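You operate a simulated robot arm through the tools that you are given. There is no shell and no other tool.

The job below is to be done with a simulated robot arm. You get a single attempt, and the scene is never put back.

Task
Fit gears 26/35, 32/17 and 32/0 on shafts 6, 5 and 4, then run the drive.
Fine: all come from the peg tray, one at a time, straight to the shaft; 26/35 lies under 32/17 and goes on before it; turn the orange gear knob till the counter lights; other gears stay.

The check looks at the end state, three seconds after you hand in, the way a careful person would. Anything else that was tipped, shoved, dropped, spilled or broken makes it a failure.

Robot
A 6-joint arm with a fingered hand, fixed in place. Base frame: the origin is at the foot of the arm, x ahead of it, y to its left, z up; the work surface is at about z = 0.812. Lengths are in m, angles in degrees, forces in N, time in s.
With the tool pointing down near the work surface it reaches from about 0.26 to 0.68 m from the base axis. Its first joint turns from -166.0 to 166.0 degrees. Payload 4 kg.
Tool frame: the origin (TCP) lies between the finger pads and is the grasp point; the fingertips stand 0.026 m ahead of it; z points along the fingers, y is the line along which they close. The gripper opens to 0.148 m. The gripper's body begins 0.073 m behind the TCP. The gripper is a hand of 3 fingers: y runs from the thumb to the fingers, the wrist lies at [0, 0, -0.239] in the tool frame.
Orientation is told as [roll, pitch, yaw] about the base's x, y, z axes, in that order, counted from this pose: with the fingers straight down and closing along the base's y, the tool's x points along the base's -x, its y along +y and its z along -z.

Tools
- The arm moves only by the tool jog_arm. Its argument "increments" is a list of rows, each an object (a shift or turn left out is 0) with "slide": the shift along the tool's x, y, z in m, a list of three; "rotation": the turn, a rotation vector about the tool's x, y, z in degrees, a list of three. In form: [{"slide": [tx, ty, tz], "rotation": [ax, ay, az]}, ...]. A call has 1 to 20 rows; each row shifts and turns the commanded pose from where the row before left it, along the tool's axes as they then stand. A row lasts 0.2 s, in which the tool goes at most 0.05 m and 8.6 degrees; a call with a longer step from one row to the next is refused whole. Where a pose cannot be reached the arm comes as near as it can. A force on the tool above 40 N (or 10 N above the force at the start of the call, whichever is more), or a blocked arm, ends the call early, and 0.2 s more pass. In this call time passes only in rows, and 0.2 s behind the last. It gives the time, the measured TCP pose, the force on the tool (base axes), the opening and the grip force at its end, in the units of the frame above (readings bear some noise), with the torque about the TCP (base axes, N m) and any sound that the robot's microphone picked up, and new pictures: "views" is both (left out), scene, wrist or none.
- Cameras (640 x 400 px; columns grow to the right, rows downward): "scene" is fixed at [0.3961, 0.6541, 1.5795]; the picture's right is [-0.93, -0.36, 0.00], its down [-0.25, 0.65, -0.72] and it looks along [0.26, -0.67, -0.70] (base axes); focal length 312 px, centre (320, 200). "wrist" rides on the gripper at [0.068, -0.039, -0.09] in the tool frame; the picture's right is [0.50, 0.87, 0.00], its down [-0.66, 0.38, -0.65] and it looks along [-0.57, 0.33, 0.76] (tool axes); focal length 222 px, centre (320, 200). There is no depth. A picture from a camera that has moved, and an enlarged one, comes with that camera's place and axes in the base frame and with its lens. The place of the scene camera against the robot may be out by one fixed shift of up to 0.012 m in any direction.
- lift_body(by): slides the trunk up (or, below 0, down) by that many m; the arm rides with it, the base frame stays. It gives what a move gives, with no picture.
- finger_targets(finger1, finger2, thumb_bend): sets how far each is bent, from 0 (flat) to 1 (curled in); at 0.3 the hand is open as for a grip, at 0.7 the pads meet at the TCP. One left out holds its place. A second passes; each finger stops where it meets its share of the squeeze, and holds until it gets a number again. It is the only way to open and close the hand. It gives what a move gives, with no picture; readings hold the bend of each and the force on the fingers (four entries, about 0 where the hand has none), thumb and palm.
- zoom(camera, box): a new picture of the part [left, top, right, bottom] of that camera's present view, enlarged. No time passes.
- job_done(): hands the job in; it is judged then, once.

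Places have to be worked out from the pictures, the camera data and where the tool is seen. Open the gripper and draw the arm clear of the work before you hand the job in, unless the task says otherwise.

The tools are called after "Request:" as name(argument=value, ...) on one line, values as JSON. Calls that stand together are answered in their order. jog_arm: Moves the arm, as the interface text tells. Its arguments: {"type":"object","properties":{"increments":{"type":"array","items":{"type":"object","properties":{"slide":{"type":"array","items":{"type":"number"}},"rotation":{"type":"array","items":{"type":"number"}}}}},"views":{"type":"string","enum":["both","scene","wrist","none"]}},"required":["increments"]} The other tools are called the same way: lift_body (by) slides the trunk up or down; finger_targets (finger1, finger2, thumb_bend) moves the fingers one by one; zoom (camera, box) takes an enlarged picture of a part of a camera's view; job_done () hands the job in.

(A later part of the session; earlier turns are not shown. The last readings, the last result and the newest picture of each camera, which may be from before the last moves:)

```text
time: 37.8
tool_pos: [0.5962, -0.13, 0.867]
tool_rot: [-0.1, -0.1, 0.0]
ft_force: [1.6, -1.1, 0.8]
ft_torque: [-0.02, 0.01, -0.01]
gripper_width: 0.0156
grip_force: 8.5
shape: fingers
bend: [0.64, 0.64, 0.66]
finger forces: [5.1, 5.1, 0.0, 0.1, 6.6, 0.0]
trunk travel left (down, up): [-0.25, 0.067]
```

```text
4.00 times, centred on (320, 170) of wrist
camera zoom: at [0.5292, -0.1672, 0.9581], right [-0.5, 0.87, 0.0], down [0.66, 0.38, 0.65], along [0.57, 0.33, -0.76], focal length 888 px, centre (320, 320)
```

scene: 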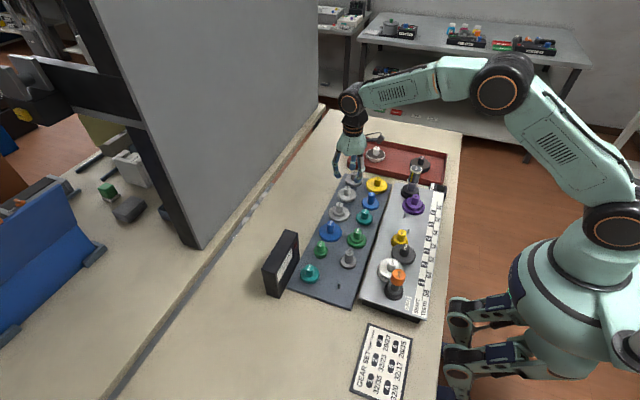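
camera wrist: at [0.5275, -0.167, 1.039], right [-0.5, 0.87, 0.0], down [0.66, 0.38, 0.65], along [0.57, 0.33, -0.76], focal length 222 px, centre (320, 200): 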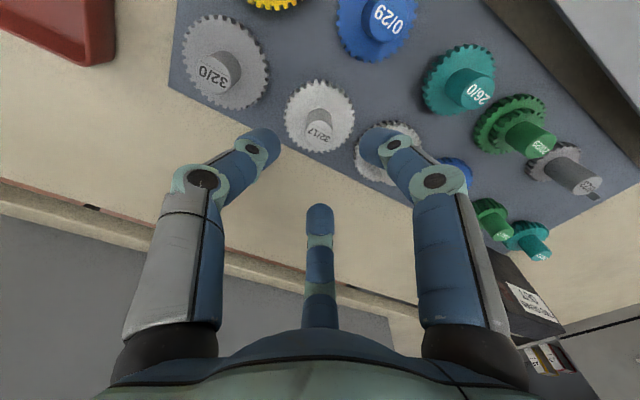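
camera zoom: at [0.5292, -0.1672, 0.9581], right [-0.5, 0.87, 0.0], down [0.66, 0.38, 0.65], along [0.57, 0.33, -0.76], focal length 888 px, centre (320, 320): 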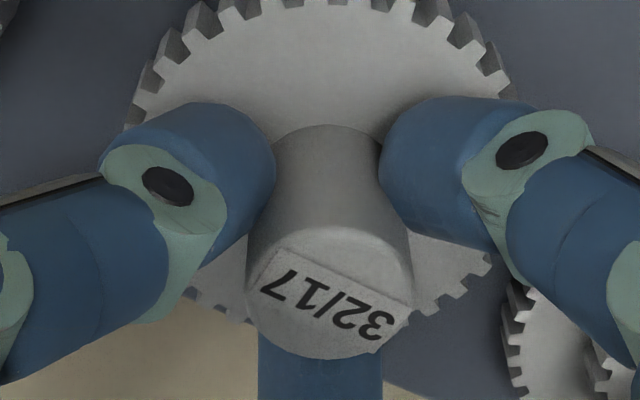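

Held with balanced forces. Lifting straight up off the peg.

Request:
jog_arm(increments=[{"slide": [0, 0, -0.01]}, {"slide": [0, 0, -0.015]}, {"slide": [0, 0, -0.02]}, {"slide": [0, 0, -0.03]}, {"slide": [0, 0, -0.03]}, {"slide": [0, 0, -0.03]}, {"slide": [0, 0, -0.02]}, {"slide": [0, 0, 0]}, {"slide": [0, 0, 0]}], views="wrist")

Request:
zoom(camera="wrist", box=[270, 150, 370, 212.5])

Request:
zoom(camera="scene", box=[310, 100, 390, 220])

```text
time: 39.8
tool_pos: [0.5956, -0.1291, 1.0201]
tool_rot: [-0.1, 0.0, 0.0]
ft_force: [-0.5, -1.2, 0.0]
ft_torque: [0.04, 0.0, -0.01]
gripper_width: 0.0156
grip_force: 8.7
shape: fingers
bend: [0.64, 0.64, 0.66]
finger forces: [5.5, 5.0, 0.0, 0.0, 6.0, 0.0]
trunk travel left (down, up): [-0.25, 0.067]
camera wrist: at [0.5293, -0.1675, 1.1126], right [-0.5, 0.87, 0.0], down [0.66, 0.38, 0.65], along [0.57, 0.33, -0.76], focal length 222 px, centre (320, 200)
```

wrist: 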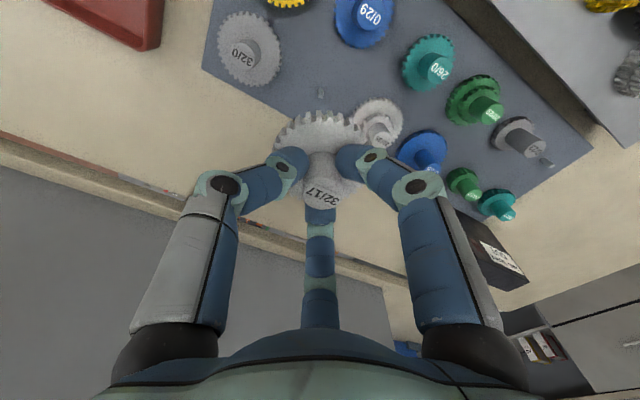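

```text
6.40 times, centred on (320, 181) of wrist
camera zoom: at [0.5293, -0.1675, 1.1126], right [-0.5, 0.87, 0.0], down [0.66, 0.38, 0.65], along [0.57, 0.33, -0.76], focal length 1422 px, centre (320, 320)
```

zoom: 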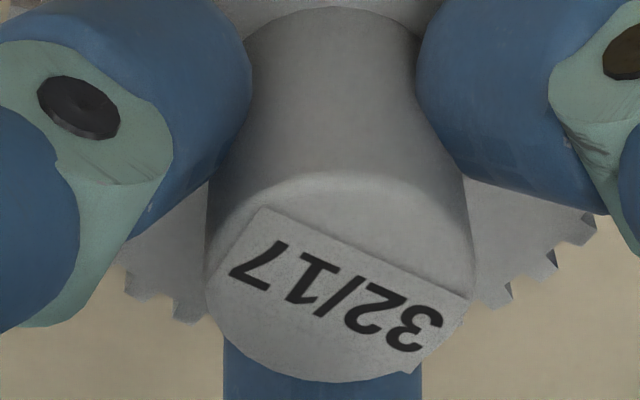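

```text
3.33 times, centred on (350, 160) of scene
camera zoom: at [0.3961, 0.6541, 1.5795], right [-0.93, -0.36, 0.0], down [-0.25, 0.65, -0.72], along [0.26, -0.67, -0.7], focal length 1039 px, centre (220, 333)
```

zoom: 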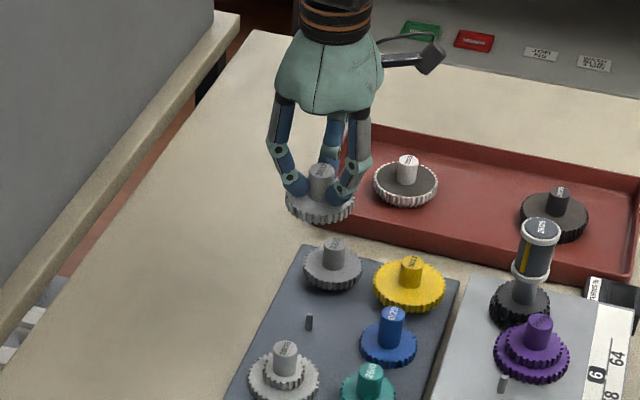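

The 32/17 gear is held cleanly (axis 1.2 mm off the TCP in −x and +y). Carrying it above shaft 5 and yawing the hand +30° so the fingers avoid the neighbours on shafts 6 and 4.

Request:
jog_arm(increments=[{"slide": [0.0341, 0.0095, 0]}, {"slide": [0.0341, 0.0095, 0]}, {"slide": [0.0341, 0.0095, 0]}, {"slide": [0.0341, 0.0095, 0]}, {"slide": [0.0341, 0.0094, 0]}, {"slide": [0.0341, 0.0094, 0]}, {"rotation": [0, 0, -7.5]}, {"rotation": [0, 0, -7.5]}, {"rotation": [0, 0, -7.5]}, {"rotation": [0, 0, -7.5]}, {"slide": [0, 0, 0]}, {"slide": [0, 0, 0]}], views="both")

Request:
zoom(camera="wrist", box=[220, 60, 420, 185])

Request:
zoom(camera="scene", box=[370, 150, 450, 240])

```text
time: 42.4
tool_pos: [0.3904, -0.0732, 1.0192]
tool_rot: [0.1, -0.1, 30.0]
ft_force: [0.0, 0.2, -0.8]
ft_torque: [-0.03, 0.05, 0.01]
gripper_width: 0.0155
grip_force: 8.4
shape: fingers
bend: [0.64, 0.64, 0.66]
finger forces: [5.4, 5.1, 0.1, 0.0, 5.9, 0.1]
trunk travel left (down, up): [-0.25, 0.067]
camera wrist: at [0.3524, -0.1391, 1.1117], right [-0.87, 0.5, 0.0], down [0.38, 0.66, 0.65], along [0.33, 0.57, -0.76], focal length 222 px, centre (320, 200)
```

scene: 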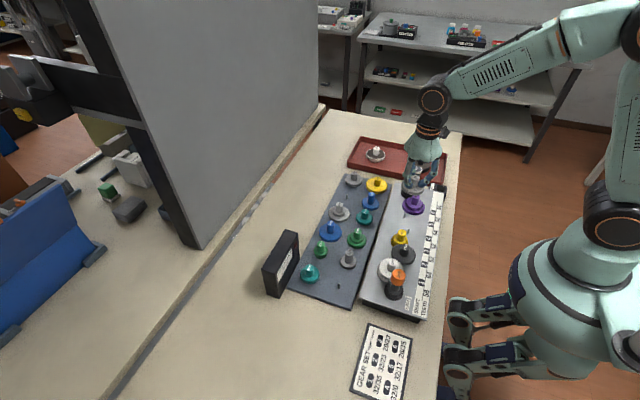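
wrist: 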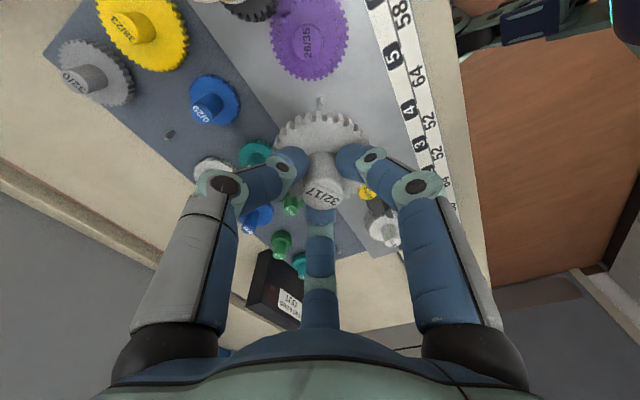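

```text
3.20 times, centred on (320, 122) of wrist
camera zoom: at [0.3524, -0.1391, 1.1117], right [-0.87, 0.5, 0.0], down [0.38, 0.66, 0.65], along [0.33, 0.57, -0.76], focal length 711 px, centre (320, 448)
```

zoom: 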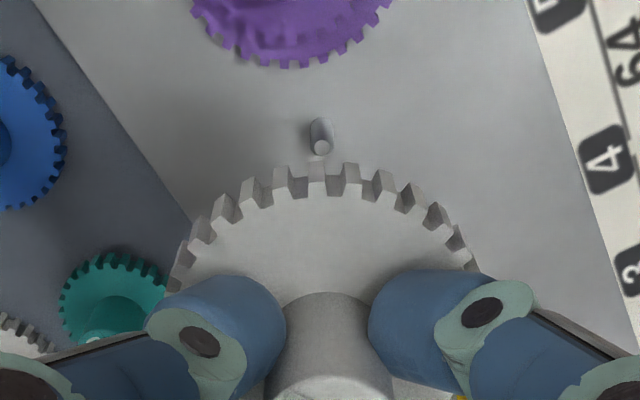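

```text
4.44 times, centred on (410, 195) of scene
camera zoom: at [0.3961, 0.6541, 1.5795], right [-0.93, -0.36, 0.0], down [-0.25, 0.65, -0.72], along [0.26, -0.67, -0.7], focal length 1385 px, centre (-80, 222)
```

zoom: 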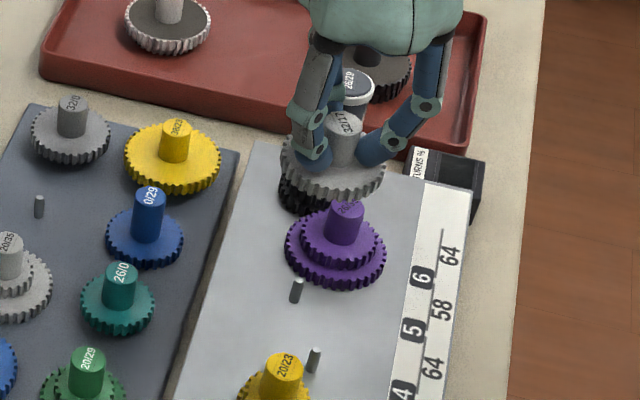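

Over shaft 5 within 0.8 mm. I'll zoom on the purple upper teeth and on the held gear's teeth to match phase for the 32–26 mesh.

Request:
zoom(camera="wrist", box=[260, 0, 380, 90])

Request:
zoom(camera="wrist", box=[260, 90, 380, 165])

```text
4.44 times, centred on (320, 45) of wrist
camera zoom: at [0.3524, -0.1391, 1.1117], right [-0.87, 0.5, 0.0], down [0.38, 0.66, 0.65], along [0.33, 0.57, -0.76], focal length 987 px, centre (320, 889)
```

zoom: 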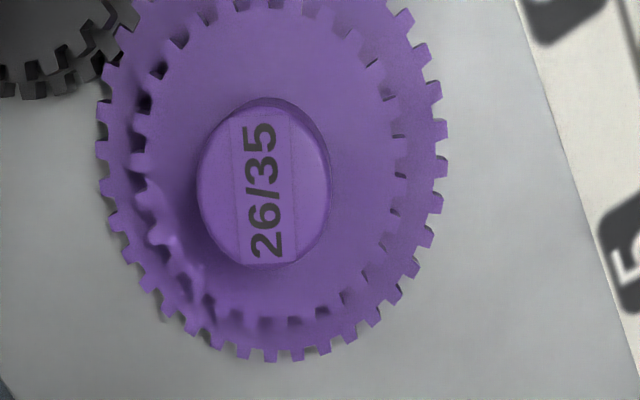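

```text
5.33 times, centred on (320, 128) of wrist
camera zoom: at [0.3524, -0.1391, 1.1117], right [-0.87, 0.5, 0.0], down [0.38, 0.66, 0.65], along [0.33, 0.57, -0.76], focal length 1185 px, centre (320, 587)
```

zoom: 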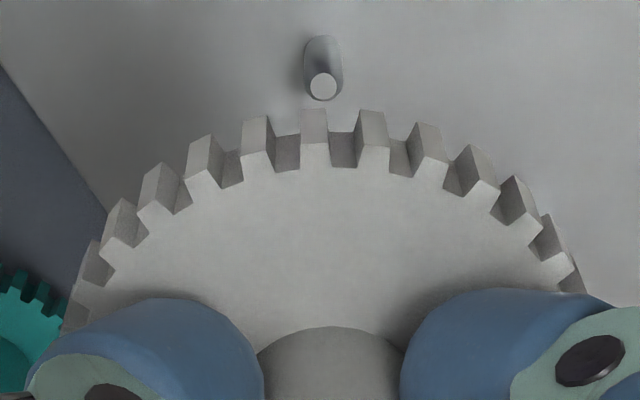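

I'll zoom further on the purple teeth facing shaft 5.

Request:
zoom(camera="wrist", box=[295, 55, 343, 85])

```text
13.33 times, centred on (319, 70) of wrist
camera zoom: at [0.3524, -0.1391, 1.1117], right [-0.87, 0.5, 0.0], down [0.38, 0.66, 0.65], along [0.33, 0.57, -0.76], focal length 2962 px, centre (333, 1933)
```

zoom: 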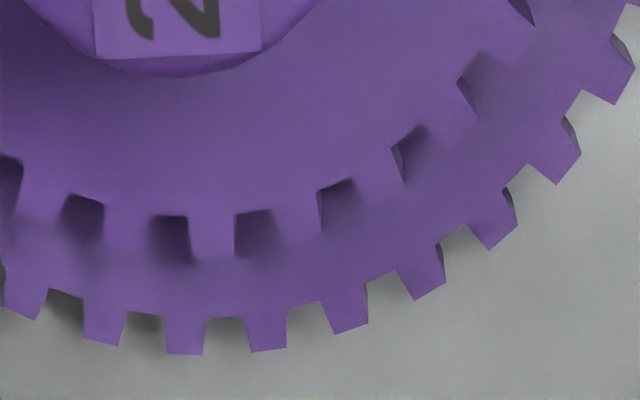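

The purple gear has a gap about 2° from the 6–5 line while the held gear also has a gap there, so I need to turn the held gear about −3.9° (base) to bring a tooth onto it. I'll do that, trim +0.8 mm in x, and lower to just above pin 5.

Request:
jog_arm(increments=[{"slide": [-0.0007, -0.0004, 0]}, {"rotation": [0, 0, 3.9]}, {"slide": [0, 0, 0.02]}, {"slide": [0, 0, 0.02]}, {"slide": [0, 0, 0.02]}, {"slide": [0, 0, 0.015]}, {"slide": [0, 0, 0.008]}, {"slide": [0, 0, 0]}, {"slide": [0, 0, 0]}], views="wrist")

Request:
zoom(camera="wrist", box=[240, 60, 400, 160])

Request:
zoom(camera="scene", box=[380, 170, 440, 230])

```text
time: 44.4
tool_pos: [0.3926, -0.0724, 0.9369]
tool_rot: [-0.1, 0.0, 26.0]
ft_force: [-0.3, 0.3, -0.9]
ft_torque: [-0.01, 0.01, 0.01]
gripper_width: 0.0154
grip_force: 8.5
shape: fingers
bend: [0.64, 0.64, 0.66]
finger forces: [5.4, 5.1, 0.0, 0.0, 5.9, 0.0]
trunk travel left (down, up): [-0.25, 0.067]
camera wrist: at [0.3504, -0.1362, 1.0298], right [-0.83, 0.56, 0.0], down [0.42, 0.63, 0.65], along [0.36, 0.54, -0.76], focal length 222 px, centre (320, 200)
```

wrist: 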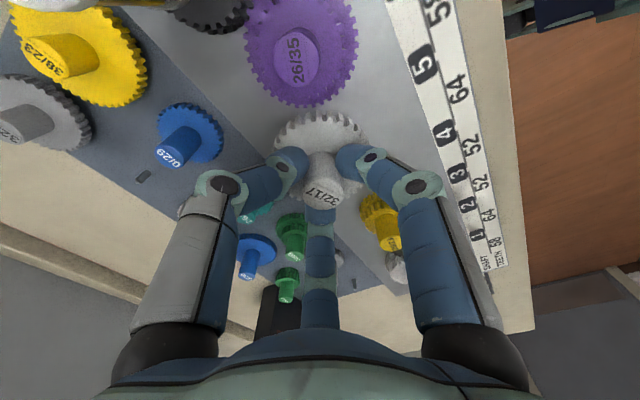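

```text
4.00 times, centred on (320, 110) of wrist
camera zoom: at [0.3504, -0.1362, 1.0298], right [-0.83, 0.56, 0.0], down [0.42, 0.63, 0.65], along [0.36, 0.54, -0.76], focal length 888 px, centre (320, 560)
```

zoom: 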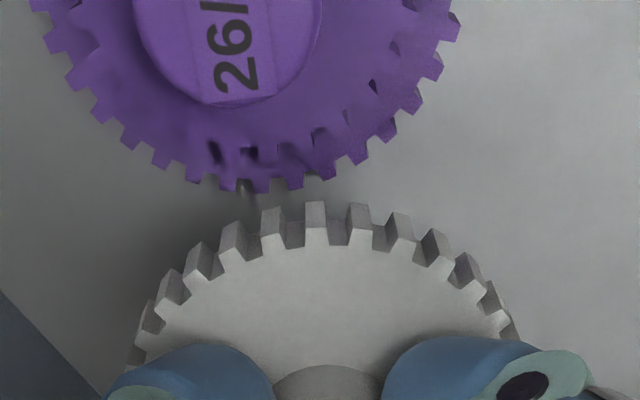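

```text
6.67 times, centred on (410, 200) of scene
camera zoom: at [0.3961, 0.6541, 1.5795], right [-0.93, -0.36, 0.0], down [-0.25, 0.65, -0.72], along [0.26, -0.67, -0.7], focal length 2077 px, centre (-280, 200)
```

zoom: 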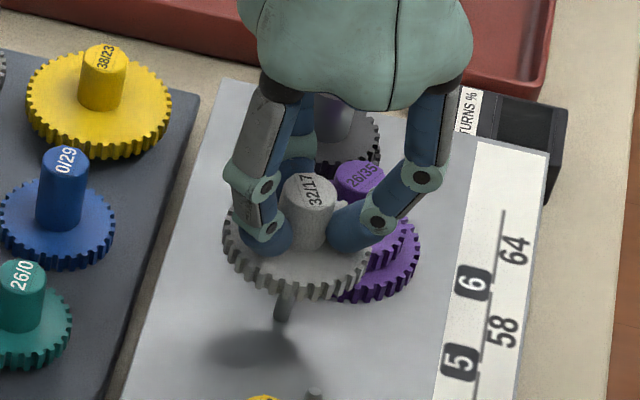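

I'm 1.6 mm too far in +x. Zooming on the mesh zone to verify the phase before correcting and lowering further.

Request:
zoom(camera="wrist", box=[284, 82, 348, 122])

```text
10.00 times, centred on (316, 102) of wrist
camera zoom: at [0.3504, -0.1362, 1.0298], right [-0.83, 0.56, 0.0], down [0.42, 0.63, 0.65], along [0.36, 0.54, -0.76], focal length 2221 px, centre (360, 1180)
```

zoom: 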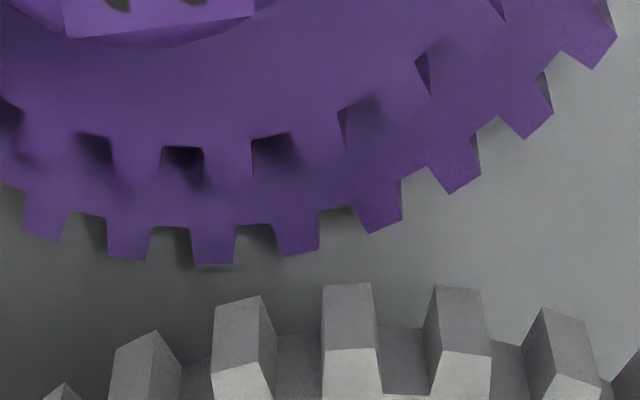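

Phase agrees to about half a millimetre. Correcting position by 1.6 mm in −x and lowering 12 mm to just above the pin tip.

Request:
jog_arm(increments=[{"slide": [0.0016, 0.0003, 0], "rotation": [0, 0, -0.4]}, {"slide": [0, 0, 0.004]}, {"slide": [0, 0, 0.004]}, {"slide": [0, 0, 0.004]}, {"slide": [0, 0, 0]}, {"slide": [0, 0, 0]}], views="none")

Request:
zoom(camera="wrist", box=[272, 82, 368, 142])

Request:
zoom(camera="scene", box=[380, 170, 440, 230])

```text
time: 45.8
tool_pos: [0.3904, -0.0727, 0.9254]
tool_rot: [0.0, 0.0, 26.5]
ft_force: [0.1, -0.2, -0.1]
ft_torque: [-0.02, -0.04, 0.0]
gripper_width: 0.0157
grip_force: 8.3
shape: fingers
bend: [0.64, 0.64, 0.66]
finger forces: [5.4, 5.1, 0.1, 0.0, 6.1, 0.0]
trunk travel left (down, up): [-0.25, 0.067]
```

```text
6.67 times, centred on (320, 112) of wrist
camera zoom: at [0.3479, -0.1371, 1.0176], right [-0.83, 0.55, 0.0], down [0.42, 0.63, 0.65], along [0.36, 0.55, -0.76], focal length 1481 px, centre (320, 787)
```

zoom: 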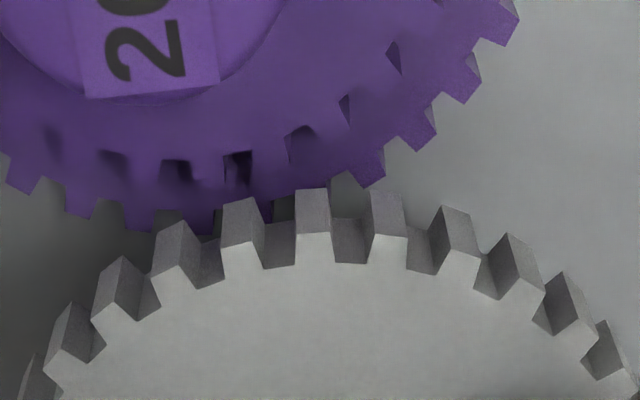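

```text
6.67 times, centred on (410, 200) of scene
camera zoom: at [0.3961, 0.6541, 1.5795], right [-0.93, -0.36, 0.0], down [-0.25, 0.65, -0.72], along [0.26, -0.67, -0.7], focal length 2077 px, centre (-280, 200)
```

zoom: 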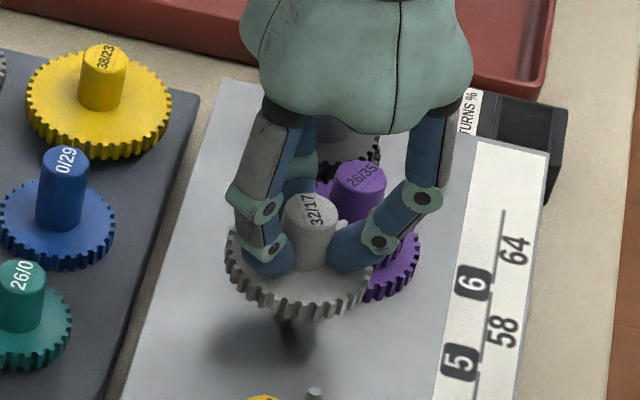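

Slight overshoot: gear centre (0.3893, -0.0716), needs +1.2 mm in x, and the tooth should turn about 0.8° more. Correcting and lowering 2 mm.

Request:
jog_arm(increments=[{"slide": [-0.0011, -0.0003, 0], "rotation": [0, 0, -0.8]}, {"slide": [0, 0, 0.001]}, {"slide": [0, 0, 0.001]}, {"slide": [0, 0, 0]}, {"slide": [0, 0, 0]}], views="none")

Request:
zoom(camera="wrist", box=[272, 82, 368, 142])

```text
time: 47.0
tool_pos: [0.3909, -0.0722, 0.9255]
tool_rot: [0.1, 0.0, 27.3]
ft_force: [0.9, 0.2, -0.1]
ft_torque: [0.04, 0.01, 0.01]
gripper_width: 0.0155
grip_force: 7.4
shape: fingers
bend: [0.64, 0.64, 0.66]
finger forces: [5.4, 5.1, 0.0, 0.0, 5.9, 0.1]
trunk travel left (down, up): [-0.25, 0.067]
```

```text
6.67 times, centred on (320, 112) of wrist
camera zoom: at [0.3499, -0.1373, 1.016], right [-0.84, 0.54, 0.0], down [0.41, 0.64, 0.65], along [0.35, 0.55, -0.76], focal length 1481 px, centre (320, 787)
```

zoom: 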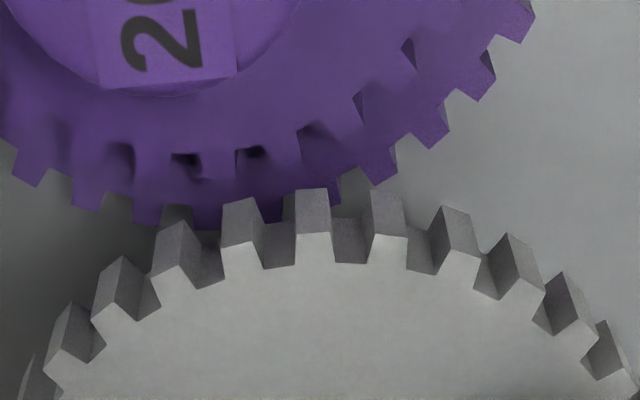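

Gear centre is (0.3904, -0.0711), 0.3 mm from shaft 5. Lowering onto the pin in small steps.

Request:
jog_arm(increments=[{"slide": [0, 0, 0.002]}, {"slide": [0, 0, 0.002]}, {"slide": [0, 0, 0.002]}, {"slide": [0, 0, 0]}, {"slide": [0, 0, 0]}], views="none")

Request:
zoom(camera="wrist", box=[272, 82, 368, 142])

```text
time: 48.2
tool_pos: [0.3924, -0.0735, 0.9182]
tool_rot: [-0.1, 0.0, 27.3]
ft_force: [0.3, 0.6, -0.1]
ft_torque: [-0.01, -0.01, 0.03]
gripper_width: 0.0153
grip_force: 8.2
shape: fingers
bend: [0.64, 0.64, 0.66]
finger forces: [5.4, 5.1, 0.0, 0.1, 6.0, 0.0]
trunk travel left (down, up): [-0.25, 0.067]
```

```text
6.67 times, centred on (320, 112) of wrist
camera zoom: at [0.3499, -0.1366, 1.0098], right [-0.84, 0.54, 0.0], down [0.41, 0.64, 0.65], along [0.35, 0.55, -0.76], focal length 1481 px, centre (320, 787)
```

zoom: 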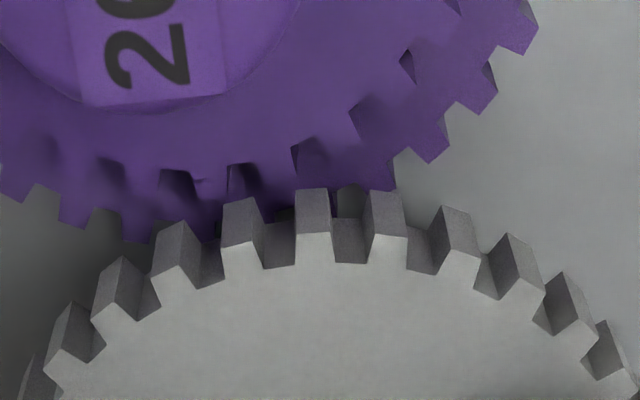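

No resistance; gear bottom is about 4 mm below the pin tip level. Zooming closer on the tooth/gap alignment before the teeth meet.

Request:
zoom(camera="wrist", box=[292, 98, 340, 128])

```text
13.33 times, centred on (316, 113) of wrist
camera zoom: at [0.3499, -0.1366, 1.0098], right [-0.84, 0.54, 0.0], down [0.41, 0.64, 0.65], along [0.35, 0.55, -0.76], focal length 2962 px, centre (373, 1360)
```

zoom: 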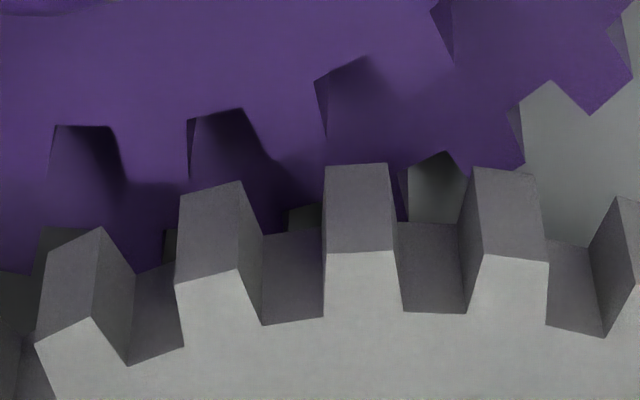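

Tooth should move about 0.6 mm to the right in this view, i.e. +1° about the tool axis. Applying and lowering 2 mm.

Request:
jog_arm(increments=[{"rotation": [0, 0, 1.0]}, {"slide": [0, 0, 0.001]}, {"slide": [0, 0, 0.001]}, {"slide": [0, 0, 0]}, {"slide": [0, 0, 0]}], views="none")

Request:
zoom(camera="wrist", box=[292, 98, 340, 128])

```text
time: 49.4
tool_pos: [0.3909, -0.0723, 0.9162]
tool_rot: [0.1, 0.0, 26.3]
ft_force: [-0.7, -0.2, -1.4]
ft_torque: [0.0, -0.03, -0.03]
gripper_width: 0.0156
grip_force: 8.1
shape: fingers
bend: [0.64, 0.64, 0.66]
finger forces: [5.4, 5.0, 0.1, 0.0, 6.1, 0.1]
trunk travel left (down, up): [-0.25, 0.067]
```

```text
13.33 times, centred on (316, 113) of wrist
camera zoom: at [0.3484, -0.136, 1.0079], right [-0.83, 0.55, 0.0], down [0.42, 0.63, 0.65], along [0.36, 0.54, -0.76], focal length 2962 px, centre (373, 1360)
```

zoom: 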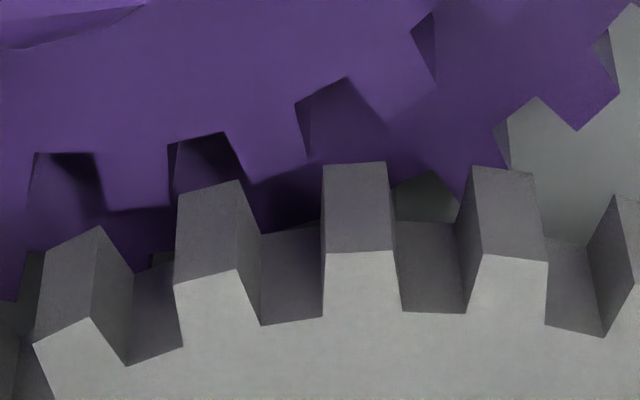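

Now tooth A sits inside the purple gap. Lowering on into the mesh in 1 mm steps.

Request:
jog_arm(increments=[{"slide": [0, 0, 0.001]}, {"slide": [0, 0, 0.001]}, {"slide": [0, 0, 0.001]}, {"slide": [0, 0, 0]}, {"slide": [0, 0, 0]}], views="none")

Request:
zoom(camera="wrist", box=[292, 98, 340, 128])

```text
time: 50.6
tool_pos: [0.3918, -0.0725, 0.9131]
tool_rot: [0.0, 0.1, 26.4]
ft_force: [-0.6, -0.5, -1.2]
ft_torque: [-0.02, 0.01, 0.0]
gripper_width: 0.0156
grip_force: 8.7
shape: fingers
bend: [0.64, 0.64, 0.66]
finger forces: [5.3, 4.9, 0.0, 0.0, 6.4, 0.0]
trunk travel left (down, up): [-0.25, 0.067]
```

```text
13.33 times, centred on (316, 113) of wrist
camera zoom: at [0.3485, -0.1358, 1.0043], right [-0.83, 0.55, 0.0], down [0.42, 0.63, 0.65], along [0.36, 0.54, -0.76], focal length 2962 px, centre (373, 1360)
```

zoom: 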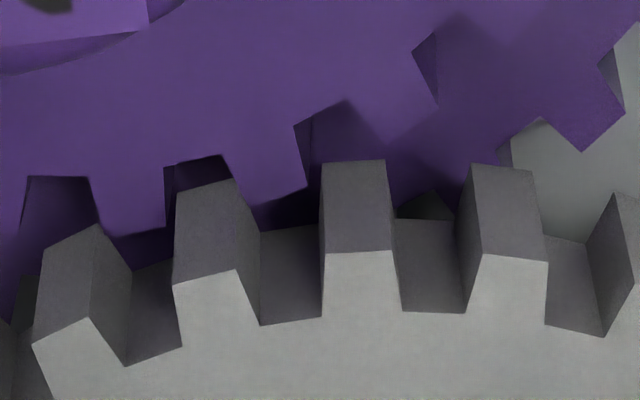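

The teeth are entering the mesh with almost no force. Continuing.

Request:
jog_arm(increments=[{"slide": [0, 0, 0.001]}, {"slide": [0, 0, 0.001]}, {"slide": [0, 0, 0.001]}, {"slide": [0, 0, 0.001]}, {"slide": [0, 0, 0]}, {"slide": [0, 0, 0]}], views="none")

Request:
zoom(camera="wrist", box=[292, 98, 340, 128])

```text
time: 52.0
tool_pos: [0.3915, -0.073, 0.9092]
tool_rot: [0.1, 0.0, 26.3]
ft_force: [-0.8, -0.6, -0.7]
ft_torque: [0.0, 0.03, -0.02]
gripper_width: 0.0157
grip_force: 8.4
shape: fingers
bend: [0.64, 0.64, 0.66]
finger forces: [5.7, 4.8, 0.1, 0.1, 5.9, 0.0]
trunk travel left (down, up): [-0.25, 0.067]
```

```text
13.33 times, centred on (316, 113) of wrist
camera zoom: at [0.349, -0.1363, 1.0009], right [-0.83, 0.55, 0.0], down [0.42, 0.63, 0.65], along [0.36, 0.54, -0.76], focal length 2962 px, centre (373, 1360)
```

zoom: 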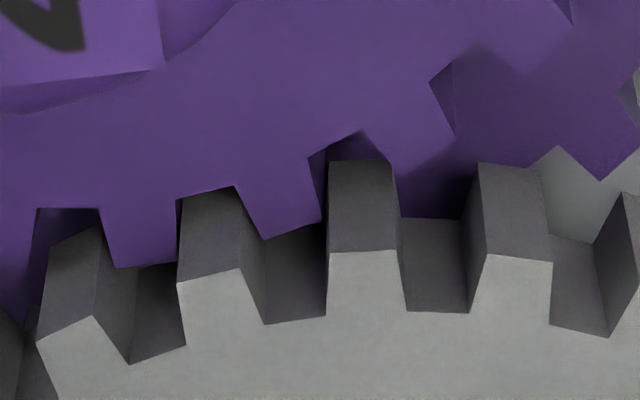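

The teeth are visibly meshed. Continuing the last 5 mm down to the seat.

Request:
jog_arm(increments=[{"slide": [0, 0, 0.001]}, {"slide": [0, 0, 0.001]}, {"slide": [0, 0, 0.001]}, {"slide": [0, 0, 0.001]}, {"slide": [0, 0, 0]}, {"slide": [0, 0, 0]}], views="none")

Request:
zoom(camera="wrist", box=[272, 82, 368, 142])

```text
time: 53.4
tool_pos: [0.3919, -0.0727, 0.9054]
tool_rot: [0.0, 0.0, 26.2]
ft_force: [-1.3, -2.3, 3.1]
ft_torque: [-0.03, 0.04, -0.02]
gripper_width: 0.0157
grip_force: 9.5
shape: fingers
bend: [0.64, 0.64, 0.66]
finger forces: [6.6, 5.0, 0.0, 0.1, 7.0, 0.0]
trunk travel left (down, up): [-0.25, 0.067]
```

```text
6.67 times, centred on (320, 112) of wrist
camera zoom: at [0.3491, -0.1363, 0.9958], right [-0.83, 0.55, 0.0], down [0.42, 0.63, 0.65], along [0.36, 0.54, -0.76], focal length 1481 px, centre (320, 787)
```

zoom: 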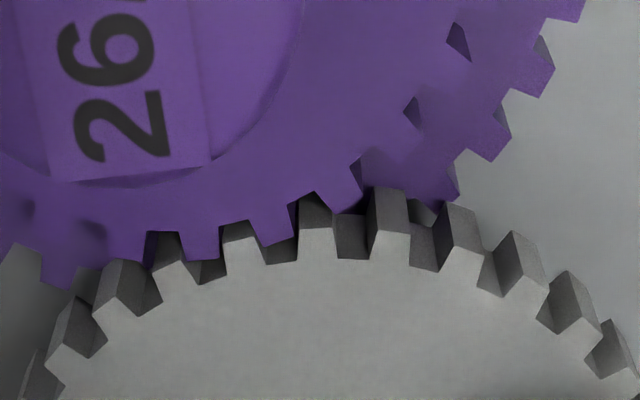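

Seat contact at TCP 0.9055 (3 N), same level as before, and the 32–26 mesh looks right. Releasing and retreating upward.

Request:
finger_targets(finger1=0.55, finger2=0.55, thumb_bend=0.55)

Request:
jog_arm(increments=[{"slide": [0, 0, -0.01]}, {"slide": [0, 0, -0.02]}, {"slide": [0, 0, -0.03]}, {"slide": [0, 0, -0.03]}, {"slide": [0, 0, -0.027]}, {"slide": [0, 0, 0]}], views="wrist")

Request:
zoom(camera="wrist", box=[220, 0, 420, 150])

Request:
zoom(camera="scene", box=[380, 165, 440, 245])

```text
time: 54.4
tool_pos: [0.3923, -0.0728, 0.9031]
tool_rot: [0.0, 0.0, 26.4]
ft_force: [-0.1, 0.2, 0.1]
ft_torque: [0.0, 0.01, 0.0]
gripper_width: 0.045
grip_force: 0.0
shape: fingers
bend: [0.55, 0.55, 0.55]
finger forces: [0.2, 0.0, 0.0, 0.0, 0.0, 0.0]
trunk travel left (down, up): [-0.25, 0.067]
```

```text
time: 55.8
tool_pos: [0.391, -0.0717, 1.023]
tool_rot: [0.1, 0.1, 26.3]
ft_force: [0.4, -0.6, -0.4]
ft_torque: [-0.02, -0.02, 0.02]
gripper_width: 0.045
grip_force: 0.1
shape: fingers
bend: [0.55, 0.55, 0.55]
finger forces: [0.0, 0.0, 0.1, 0.0, 0.1, 0.0]
trunk travel left (down, up): [-0.25, 0.067]
camera wrist: at [0.3489, -0.1362, 1.1142], right [-0.83, 0.55, 0.0], down [0.42, 0.63, 0.65], along [0.36, 0.54, -0.76], focal length 222 px, centre (320, 200)
```

wrist: 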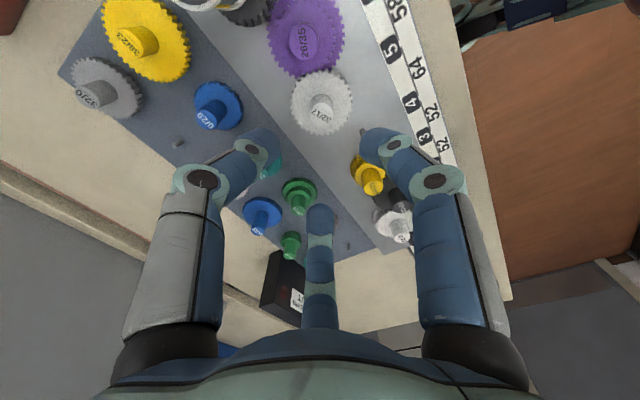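

```text
2.67 times, centred on (320, 75) of wrist
camera zoom: at [0.3489, -0.1362, 1.1142], right [-0.83, 0.55, 0.0], down [0.42, 0.63, 0.65], along [0.36, 0.54, -0.76], focal length 592 px, centre (320, 533)
```

zoom: 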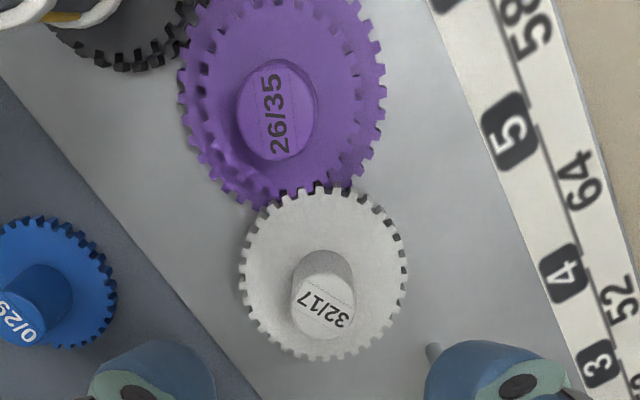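

```text
5.00 times, centred on (410, 205) of scene
camera zoom: at [0.3961, 0.6541, 1.5795], right [-0.93, -0.36, 0.0], down [-0.25, 0.65, -0.72], along [0.26, -0.67, -0.7], focal length 1558 px, centre (-130, 175)
```

zoom: 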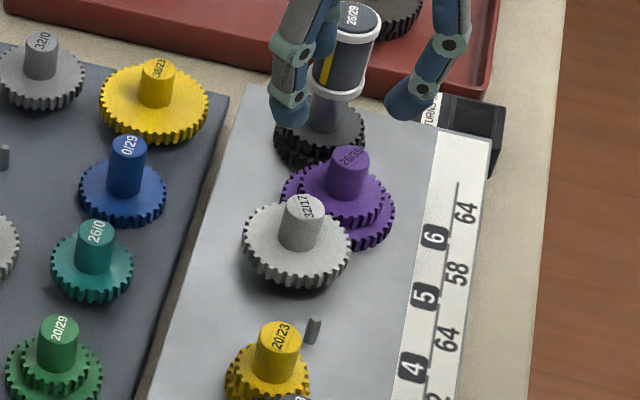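

32/17 is on shaft 5 and meshed. Before fetching 32/0 (which must mesh with both shaft 5's 32 and shaft 3's 20), I'll look straight down at shaft 4 and its neighbours to measure tooth phases, turning the hand to yaw −30°.

Request:
jog_arm(increments=[{"rotation": [0, 0, 8.05]}, {"rotation": [0, 0, 8.05]}, {"rotation": [0, 0, 8.05]}, {"rotation": [0, 0, 8.05]}, {"rotation": [0, 0, 8.05]}, {"rotation": [0, 0, 8.05]}, {"rotation": [0, 0, 8.0]}, {"slide": [0, 0.035, 0]}, {"slide": [0, 0.035, 0]}, {"slide": [0, 0, 0]}, {"slide": [0, 0, 0]}], views="wrist")

Request:
zoom(camera="wrist", box=[240, 0, 400, 100])

```text
time: 58.2
tool_pos: [0.4265, -0.0108, 1.0212]
tool_rot: [0.0, 0.0, -30.1]
ft_force: [-0.4, 0.6, 0.5]
ft_torque: [0.01, 0.02, -0.01]
gripper_width: 0.0453
grip_force: 0.1
shape: fingers
bend: [0.55, 0.55, 0.55]
finger forces: [0.0, 0.1, 0.0, 0.1, 0.0, 0.1]
trunk travel left (down, up): [-0.25, 0.067]
camera wrist: at [0.3484, -0.009, 1.1132], right [0.0, 1.0, 0.0], down [0.76, 0.0, 0.65], along [0.65, 0.0, -0.76], focal length 222 px, centre (320, 200)
```

wrist: 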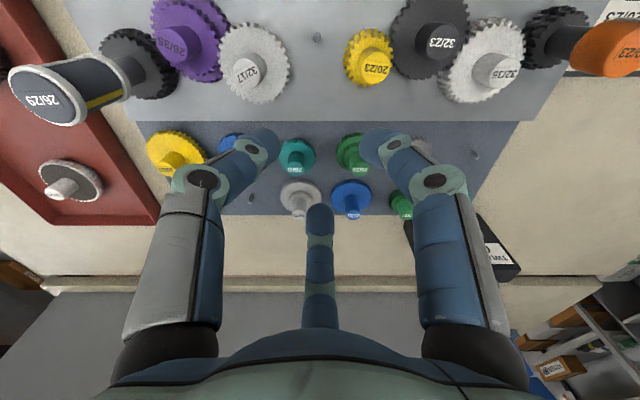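

```text
4.00 times, centred on (320, 50) of wrist
camera zoom: at [0.3484, -0.009, 1.1132], right [0.0, 1.0, 0.0], down [0.76, 0.0, 0.65], along [0.65, 0.0, -0.76], focal length 888 px, centre (320, 800)
```

zoom: 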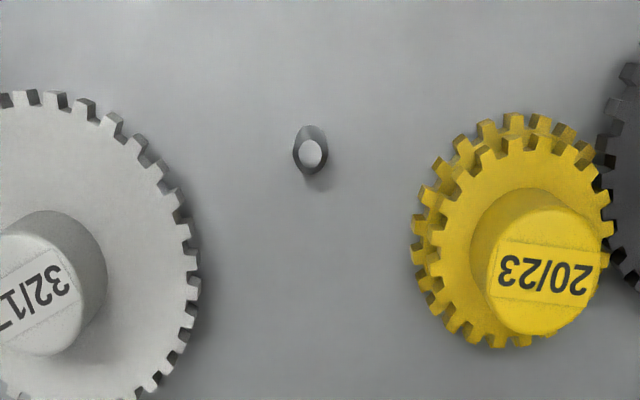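

Very good view: pin 4 at (0.369, -0.011) and shaft 3 at (0.387, 0.038). Now zooming on the two mesh zones facing pin 4.

Request:
zoom(camera="wrist", box=[264, 34, 304, 74])

Request:
zoom(camera="wrist", box=[334, 34, 374, 74])

```text
10.00 times, centred on (284, 54) of wrist
camera zoom: at [0.3484, -0.009, 1.1132], right [0.0, 1.0, 0.0], down [0.76, 0.0, 0.65], along [0.65, 0.0, -0.76], focal length 2221 px, centre (680, 1660)
```

zoom: 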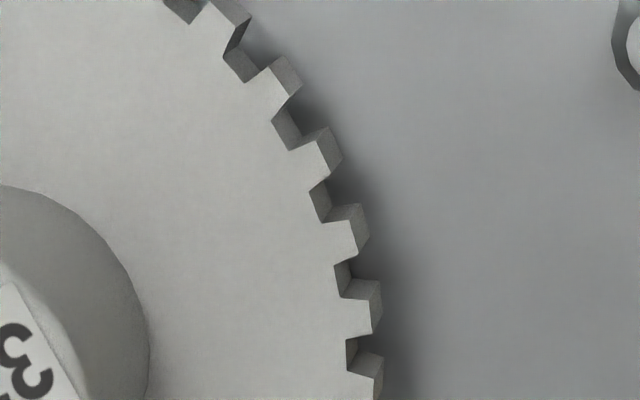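

```text
10.00 times, centred on (354, 54) of wrist
camera zoom: at [0.3484, -0.009, 1.1132], right [0.0, 1.0, 0.0], down [0.76, 0.0, 0.65], along [0.65, 0.0, -0.76], focal length 2221 px, centre (-20, 1660)
```

zoom: 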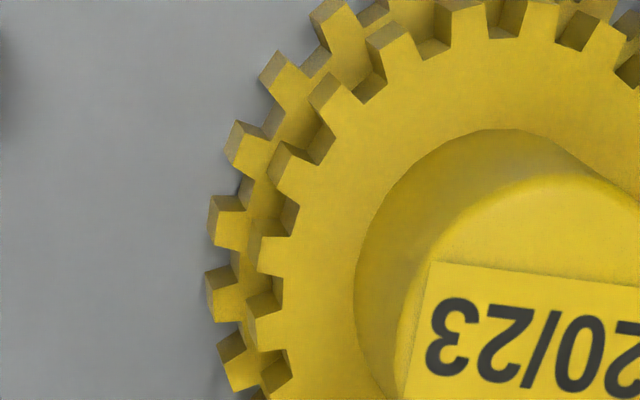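

Gear 5 has a gap facing pin 4 almost exactly. Zooming further into the yellow teeth near the line to pin 4.

Request:
zoom(camera="wrist", box=[352, 40, 376, 70])

Request:
zoom(camera="wrist", box=[284, 42, 308, 72])

```text
13.33 times, centred on (364, 55) of wrist
camera zoom: at [0.3484, -0.009, 1.1132], right [0.0, 1.0, 0.0], down [0.76, 0.0, 0.65], along [0.65, 0.0, -0.76], focal length 2962 px, centre (-267, 2133)
```

zoom: 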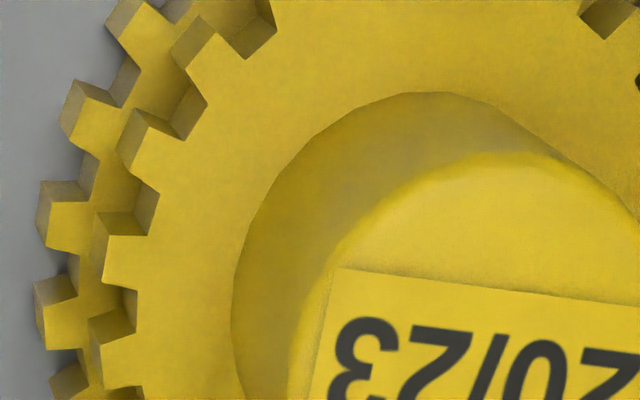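

```text
13.33 times, centred on (296, 57) of wrist
camera zoom: at [0.3484, -0.009, 1.1132], right [0.0, 1.0, 0.0], down [0.76, 0.0, 0.65], along [0.65, 0.0, -0.76], focal length 2962 px, centre (640, 2107)
```

zoom: 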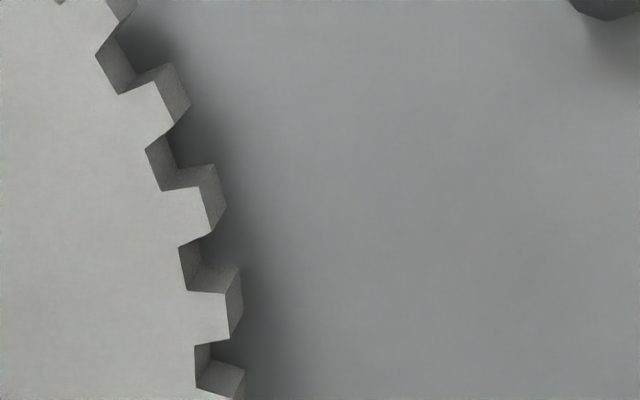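

Phase calculation: with 32/0 matched to the yellow gear's gap, its teeth would be about 1.75° (1 mm) off gear 5's gap. I'll fix that first by gripping gear 5's knob and turning it about −1.75°. Turning the hand to yaw +30° and moving above shaft 5.

Request:
jog_arm(increments=[{"rotation": [0, 0, -7.5]}, {"rotation": [0, 0, -7.5]}, {"rotation": [0, 0, -7.5]}, {"rotation": [0, 0, -7.5]}, {"rotation": [0, 0, -7.5]}, {"rotation": [0, 0, -7.5]}, {"rotation": [0, 0, -7.5]}, {"rotation": [0, 0, -7.5]}, {"slide": [0.0307, -0.0186, 0]}, {"slide": [0.0306, -0.0186, 0]}, {"slide": [0, 0, 0.03]}, {"slide": [0, 0, 0.03]}, {"slide": [0, 0, 0.03]}, {"slide": [0, 0, 0]}, {"slide": [0, 0, 0]}], views="wrist")

Request:
zoom(camera="wrist", box=[220, 80, 420, 205])

```text
time: 61.4
tool_pos: [0.391, -0.0765, 0.9312]
tool_rot: [0.0, 0.0, 30.0]
ft_force: [0.0, -0.5, -0.3]
ft_torque: [0.0, 0.02, -0.03]
gripper_width: 0.0455
grip_force: 0.0
shape: fingers
bend: [0.55, 0.55, 0.55]
finger forces: [0.0, 0.0, 0.0, 0.0, 0.1, 0.1]
trunk travel left (down, up): [-0.25, 0.067]
camera wrist: at [0.3539, -0.1432, 1.023], right [-0.87, 0.5, 0.0], down [0.38, 0.66, 0.65], along [0.33, 0.57, -0.76], focal length 222 px, centre (320, 200)
```

wrist: 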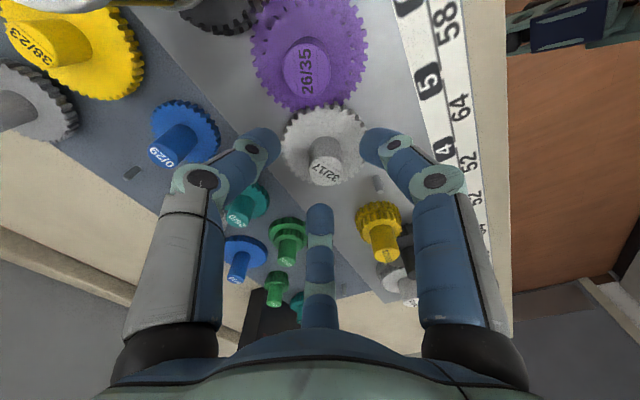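

```text
3.20 times, centred on (320, 142) of wrist
camera zoom: at [0.3539, -0.1432, 1.023], right [-0.87, 0.5, 0.0], down [0.38, 0.66, 0.65], along [0.33, 0.57, -0.76], focal length 711 px, centre (320, 384)
```

zoom: 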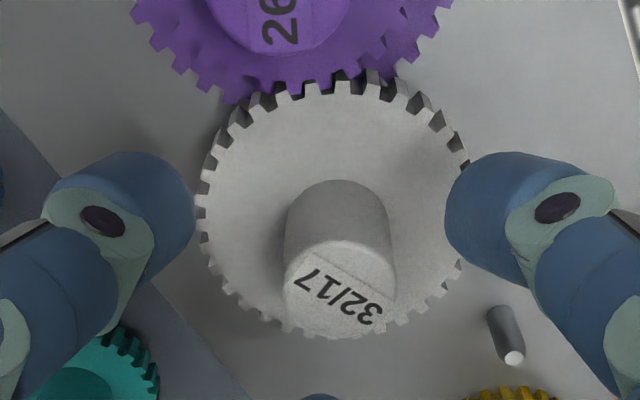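

I undershot by 3.8 mm in y. Correcting and lowering part-way over the 32/17 knob.

Request:
jog_arm(increments=[{"slide": [-0.001, 0.0038, 0.002]}, {"slide": [0, 0, 0.004]}, {"slide": [0, 0, 0.005]}, {"slide": [0, 0, 0]}, {"slide": [0, 0, 0]}], views="none")

Request:
zoom(camera="wrist", box=[220, 80, 420, 205])

```text
time: 62.6
tool_pos: [0.391, -0.0729, 0.9211]
tool_rot: [0.0, -0.1, 30.0]
ft_force: [-0.1, 0.9, 0.5]
ft_torque: [-0.02, 0.01, 0.02]
gripper_width: 0.0452
grip_force: 0.1
shape: fingers
bend: [0.55, 0.55, 0.55]
finger forces: [0.1, 0.0, 0.1, 0.1, 0.1, 0.0]
trunk travel left (down, up): [-0.25, 0.067]
```

```text
3.20 times, centred on (320, 142) of wrist
camera zoom: at [0.3532, -0.1388, 1.0124], right [-0.87, 0.5, 0.0], down [0.38, 0.66, 0.65], along [0.33, 0.57, -0.76], focal length 711 px, centre (320, 384)
```

zoom: 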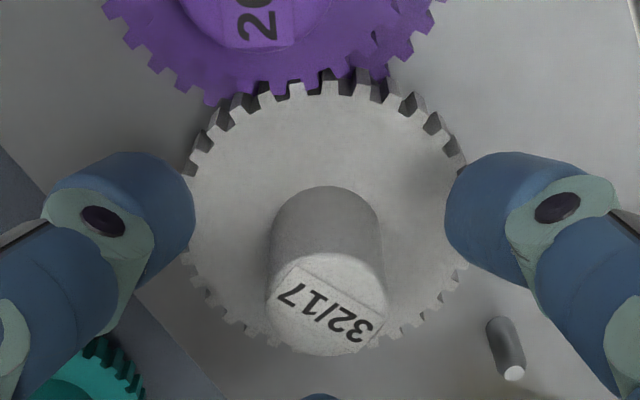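

Centred within 0.7 mm now. Lowering to grip height and closing on gear 5's knob.

Request:
jog_arm(increments=[{"slide": [0, 0, 0.005]}, {"slide": [0, 0, 0.005]}, {"slide": [0, 0, 0.0045]}, {"slide": [0, 0, 0]}, {"slide": [0, 0, 0]}], views="none")

Request:
finger_targets(finger1=0.7, finger2=0.7, thumb_bend=0.7)

Request:
zoom(camera="wrist", box=[220, 80, 420, 205])

```text
time: 63.8
tool_pos: [0.391, -0.0719, 0.9058]
tool_rot: [-0.1, 0.0, 30.0]
ft_force: [-0.3, 0.1, -0.9]
ft_torque: [-0.01, 0.01, -0.01]
gripper_width: 0.0456
grip_force: 0.0
shape: fingers
bend: [0.55, 0.55, 0.55]
finger forces: [0.0, 0.0, 0.1, 0.1, 0.1, 0.0]
trunk travel left (down, up): [-0.25, 0.067]
```

```text
time: 64.8
tool_pos: [0.391, -0.071, 0.9061]
tool_rot: [0.1, 0.0, 30.1]
ft_force: [-0.4, -1.0, -0.3]
ft_torque: [-0.04, -0.02, 0.02]
gripper_width: 0.0161
grip_force: 8.0
shape: fingers
bend: [0.64, 0.65, 0.66]
finger forces: [5.5, 4.6, 0.0, 0.0, 6.6, 0.0]
trunk travel left (down, up): [-0.25, 0.067]
```

```text
3.20 times, centred on (320, 142) of wrist
camera zoom: at [0.3528, -0.138, 0.9973], right [-0.87, 0.5, 0.0], down [0.38, 0.66, 0.65], along [0.33, 0.57, -0.76], focal length 711 px, centre (320, 384)
```

zoom: 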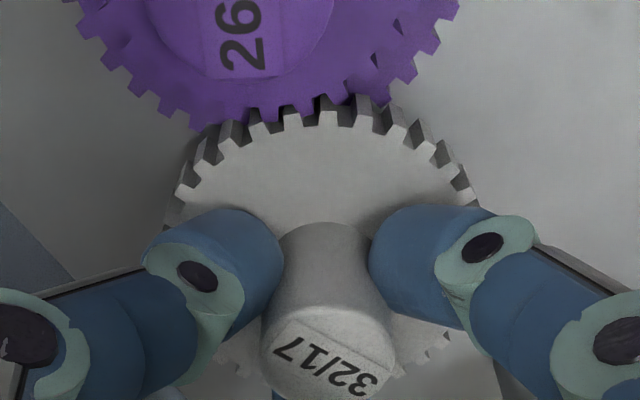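

Gripped. Turning gear 5 by −1.75° (tool +1.75°) and checking torque and whether the purple gear follows.

Request:
jog_arm(increments=[{"rotation": [0, 0, 0.6]}, {"rotation": [0, 0, 0.6]}, {"rotation": [0, 0, 0.55]}, {"slide": [0, 0, 0]}, {"slide": [0, 0, 0]}], views="none")

Request:
zoom(camera="wrist", box=[220, 80, 420, 205])

```text
time: 66.0
tool_pos: [0.3922, -0.0706, 0.9053]
tool_rot: [0.0, -0.1, 28.1]
ft_force: [-0.3, -2.4, -1.2]
ft_torque: [-0.05, 0.01, 0.02]
gripper_width: 0.016
grip_force: 8.3
shape: fingers
bend: [0.64, 0.65, 0.66]
finger forces: [5.4, 4.2, 0.0, 0.1, 7.0, 0.0]
trunk travel left (down, up): [-0.25, 0.067]
```

```text
3.20 times, centred on (320, 142) of wrist
camera zoom: at [0.3507, -0.1362, 0.9977], right [-0.85, 0.53, 0.0], down [0.4, 0.64, 0.65], along [0.34, 0.56, -0.76], focal length 711 px, centre (320, 384)
```

zoom: 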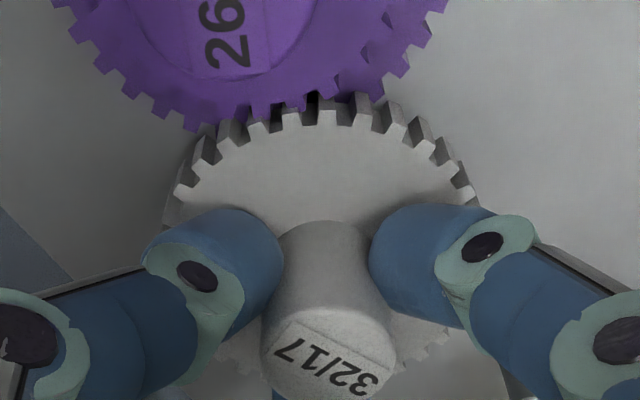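

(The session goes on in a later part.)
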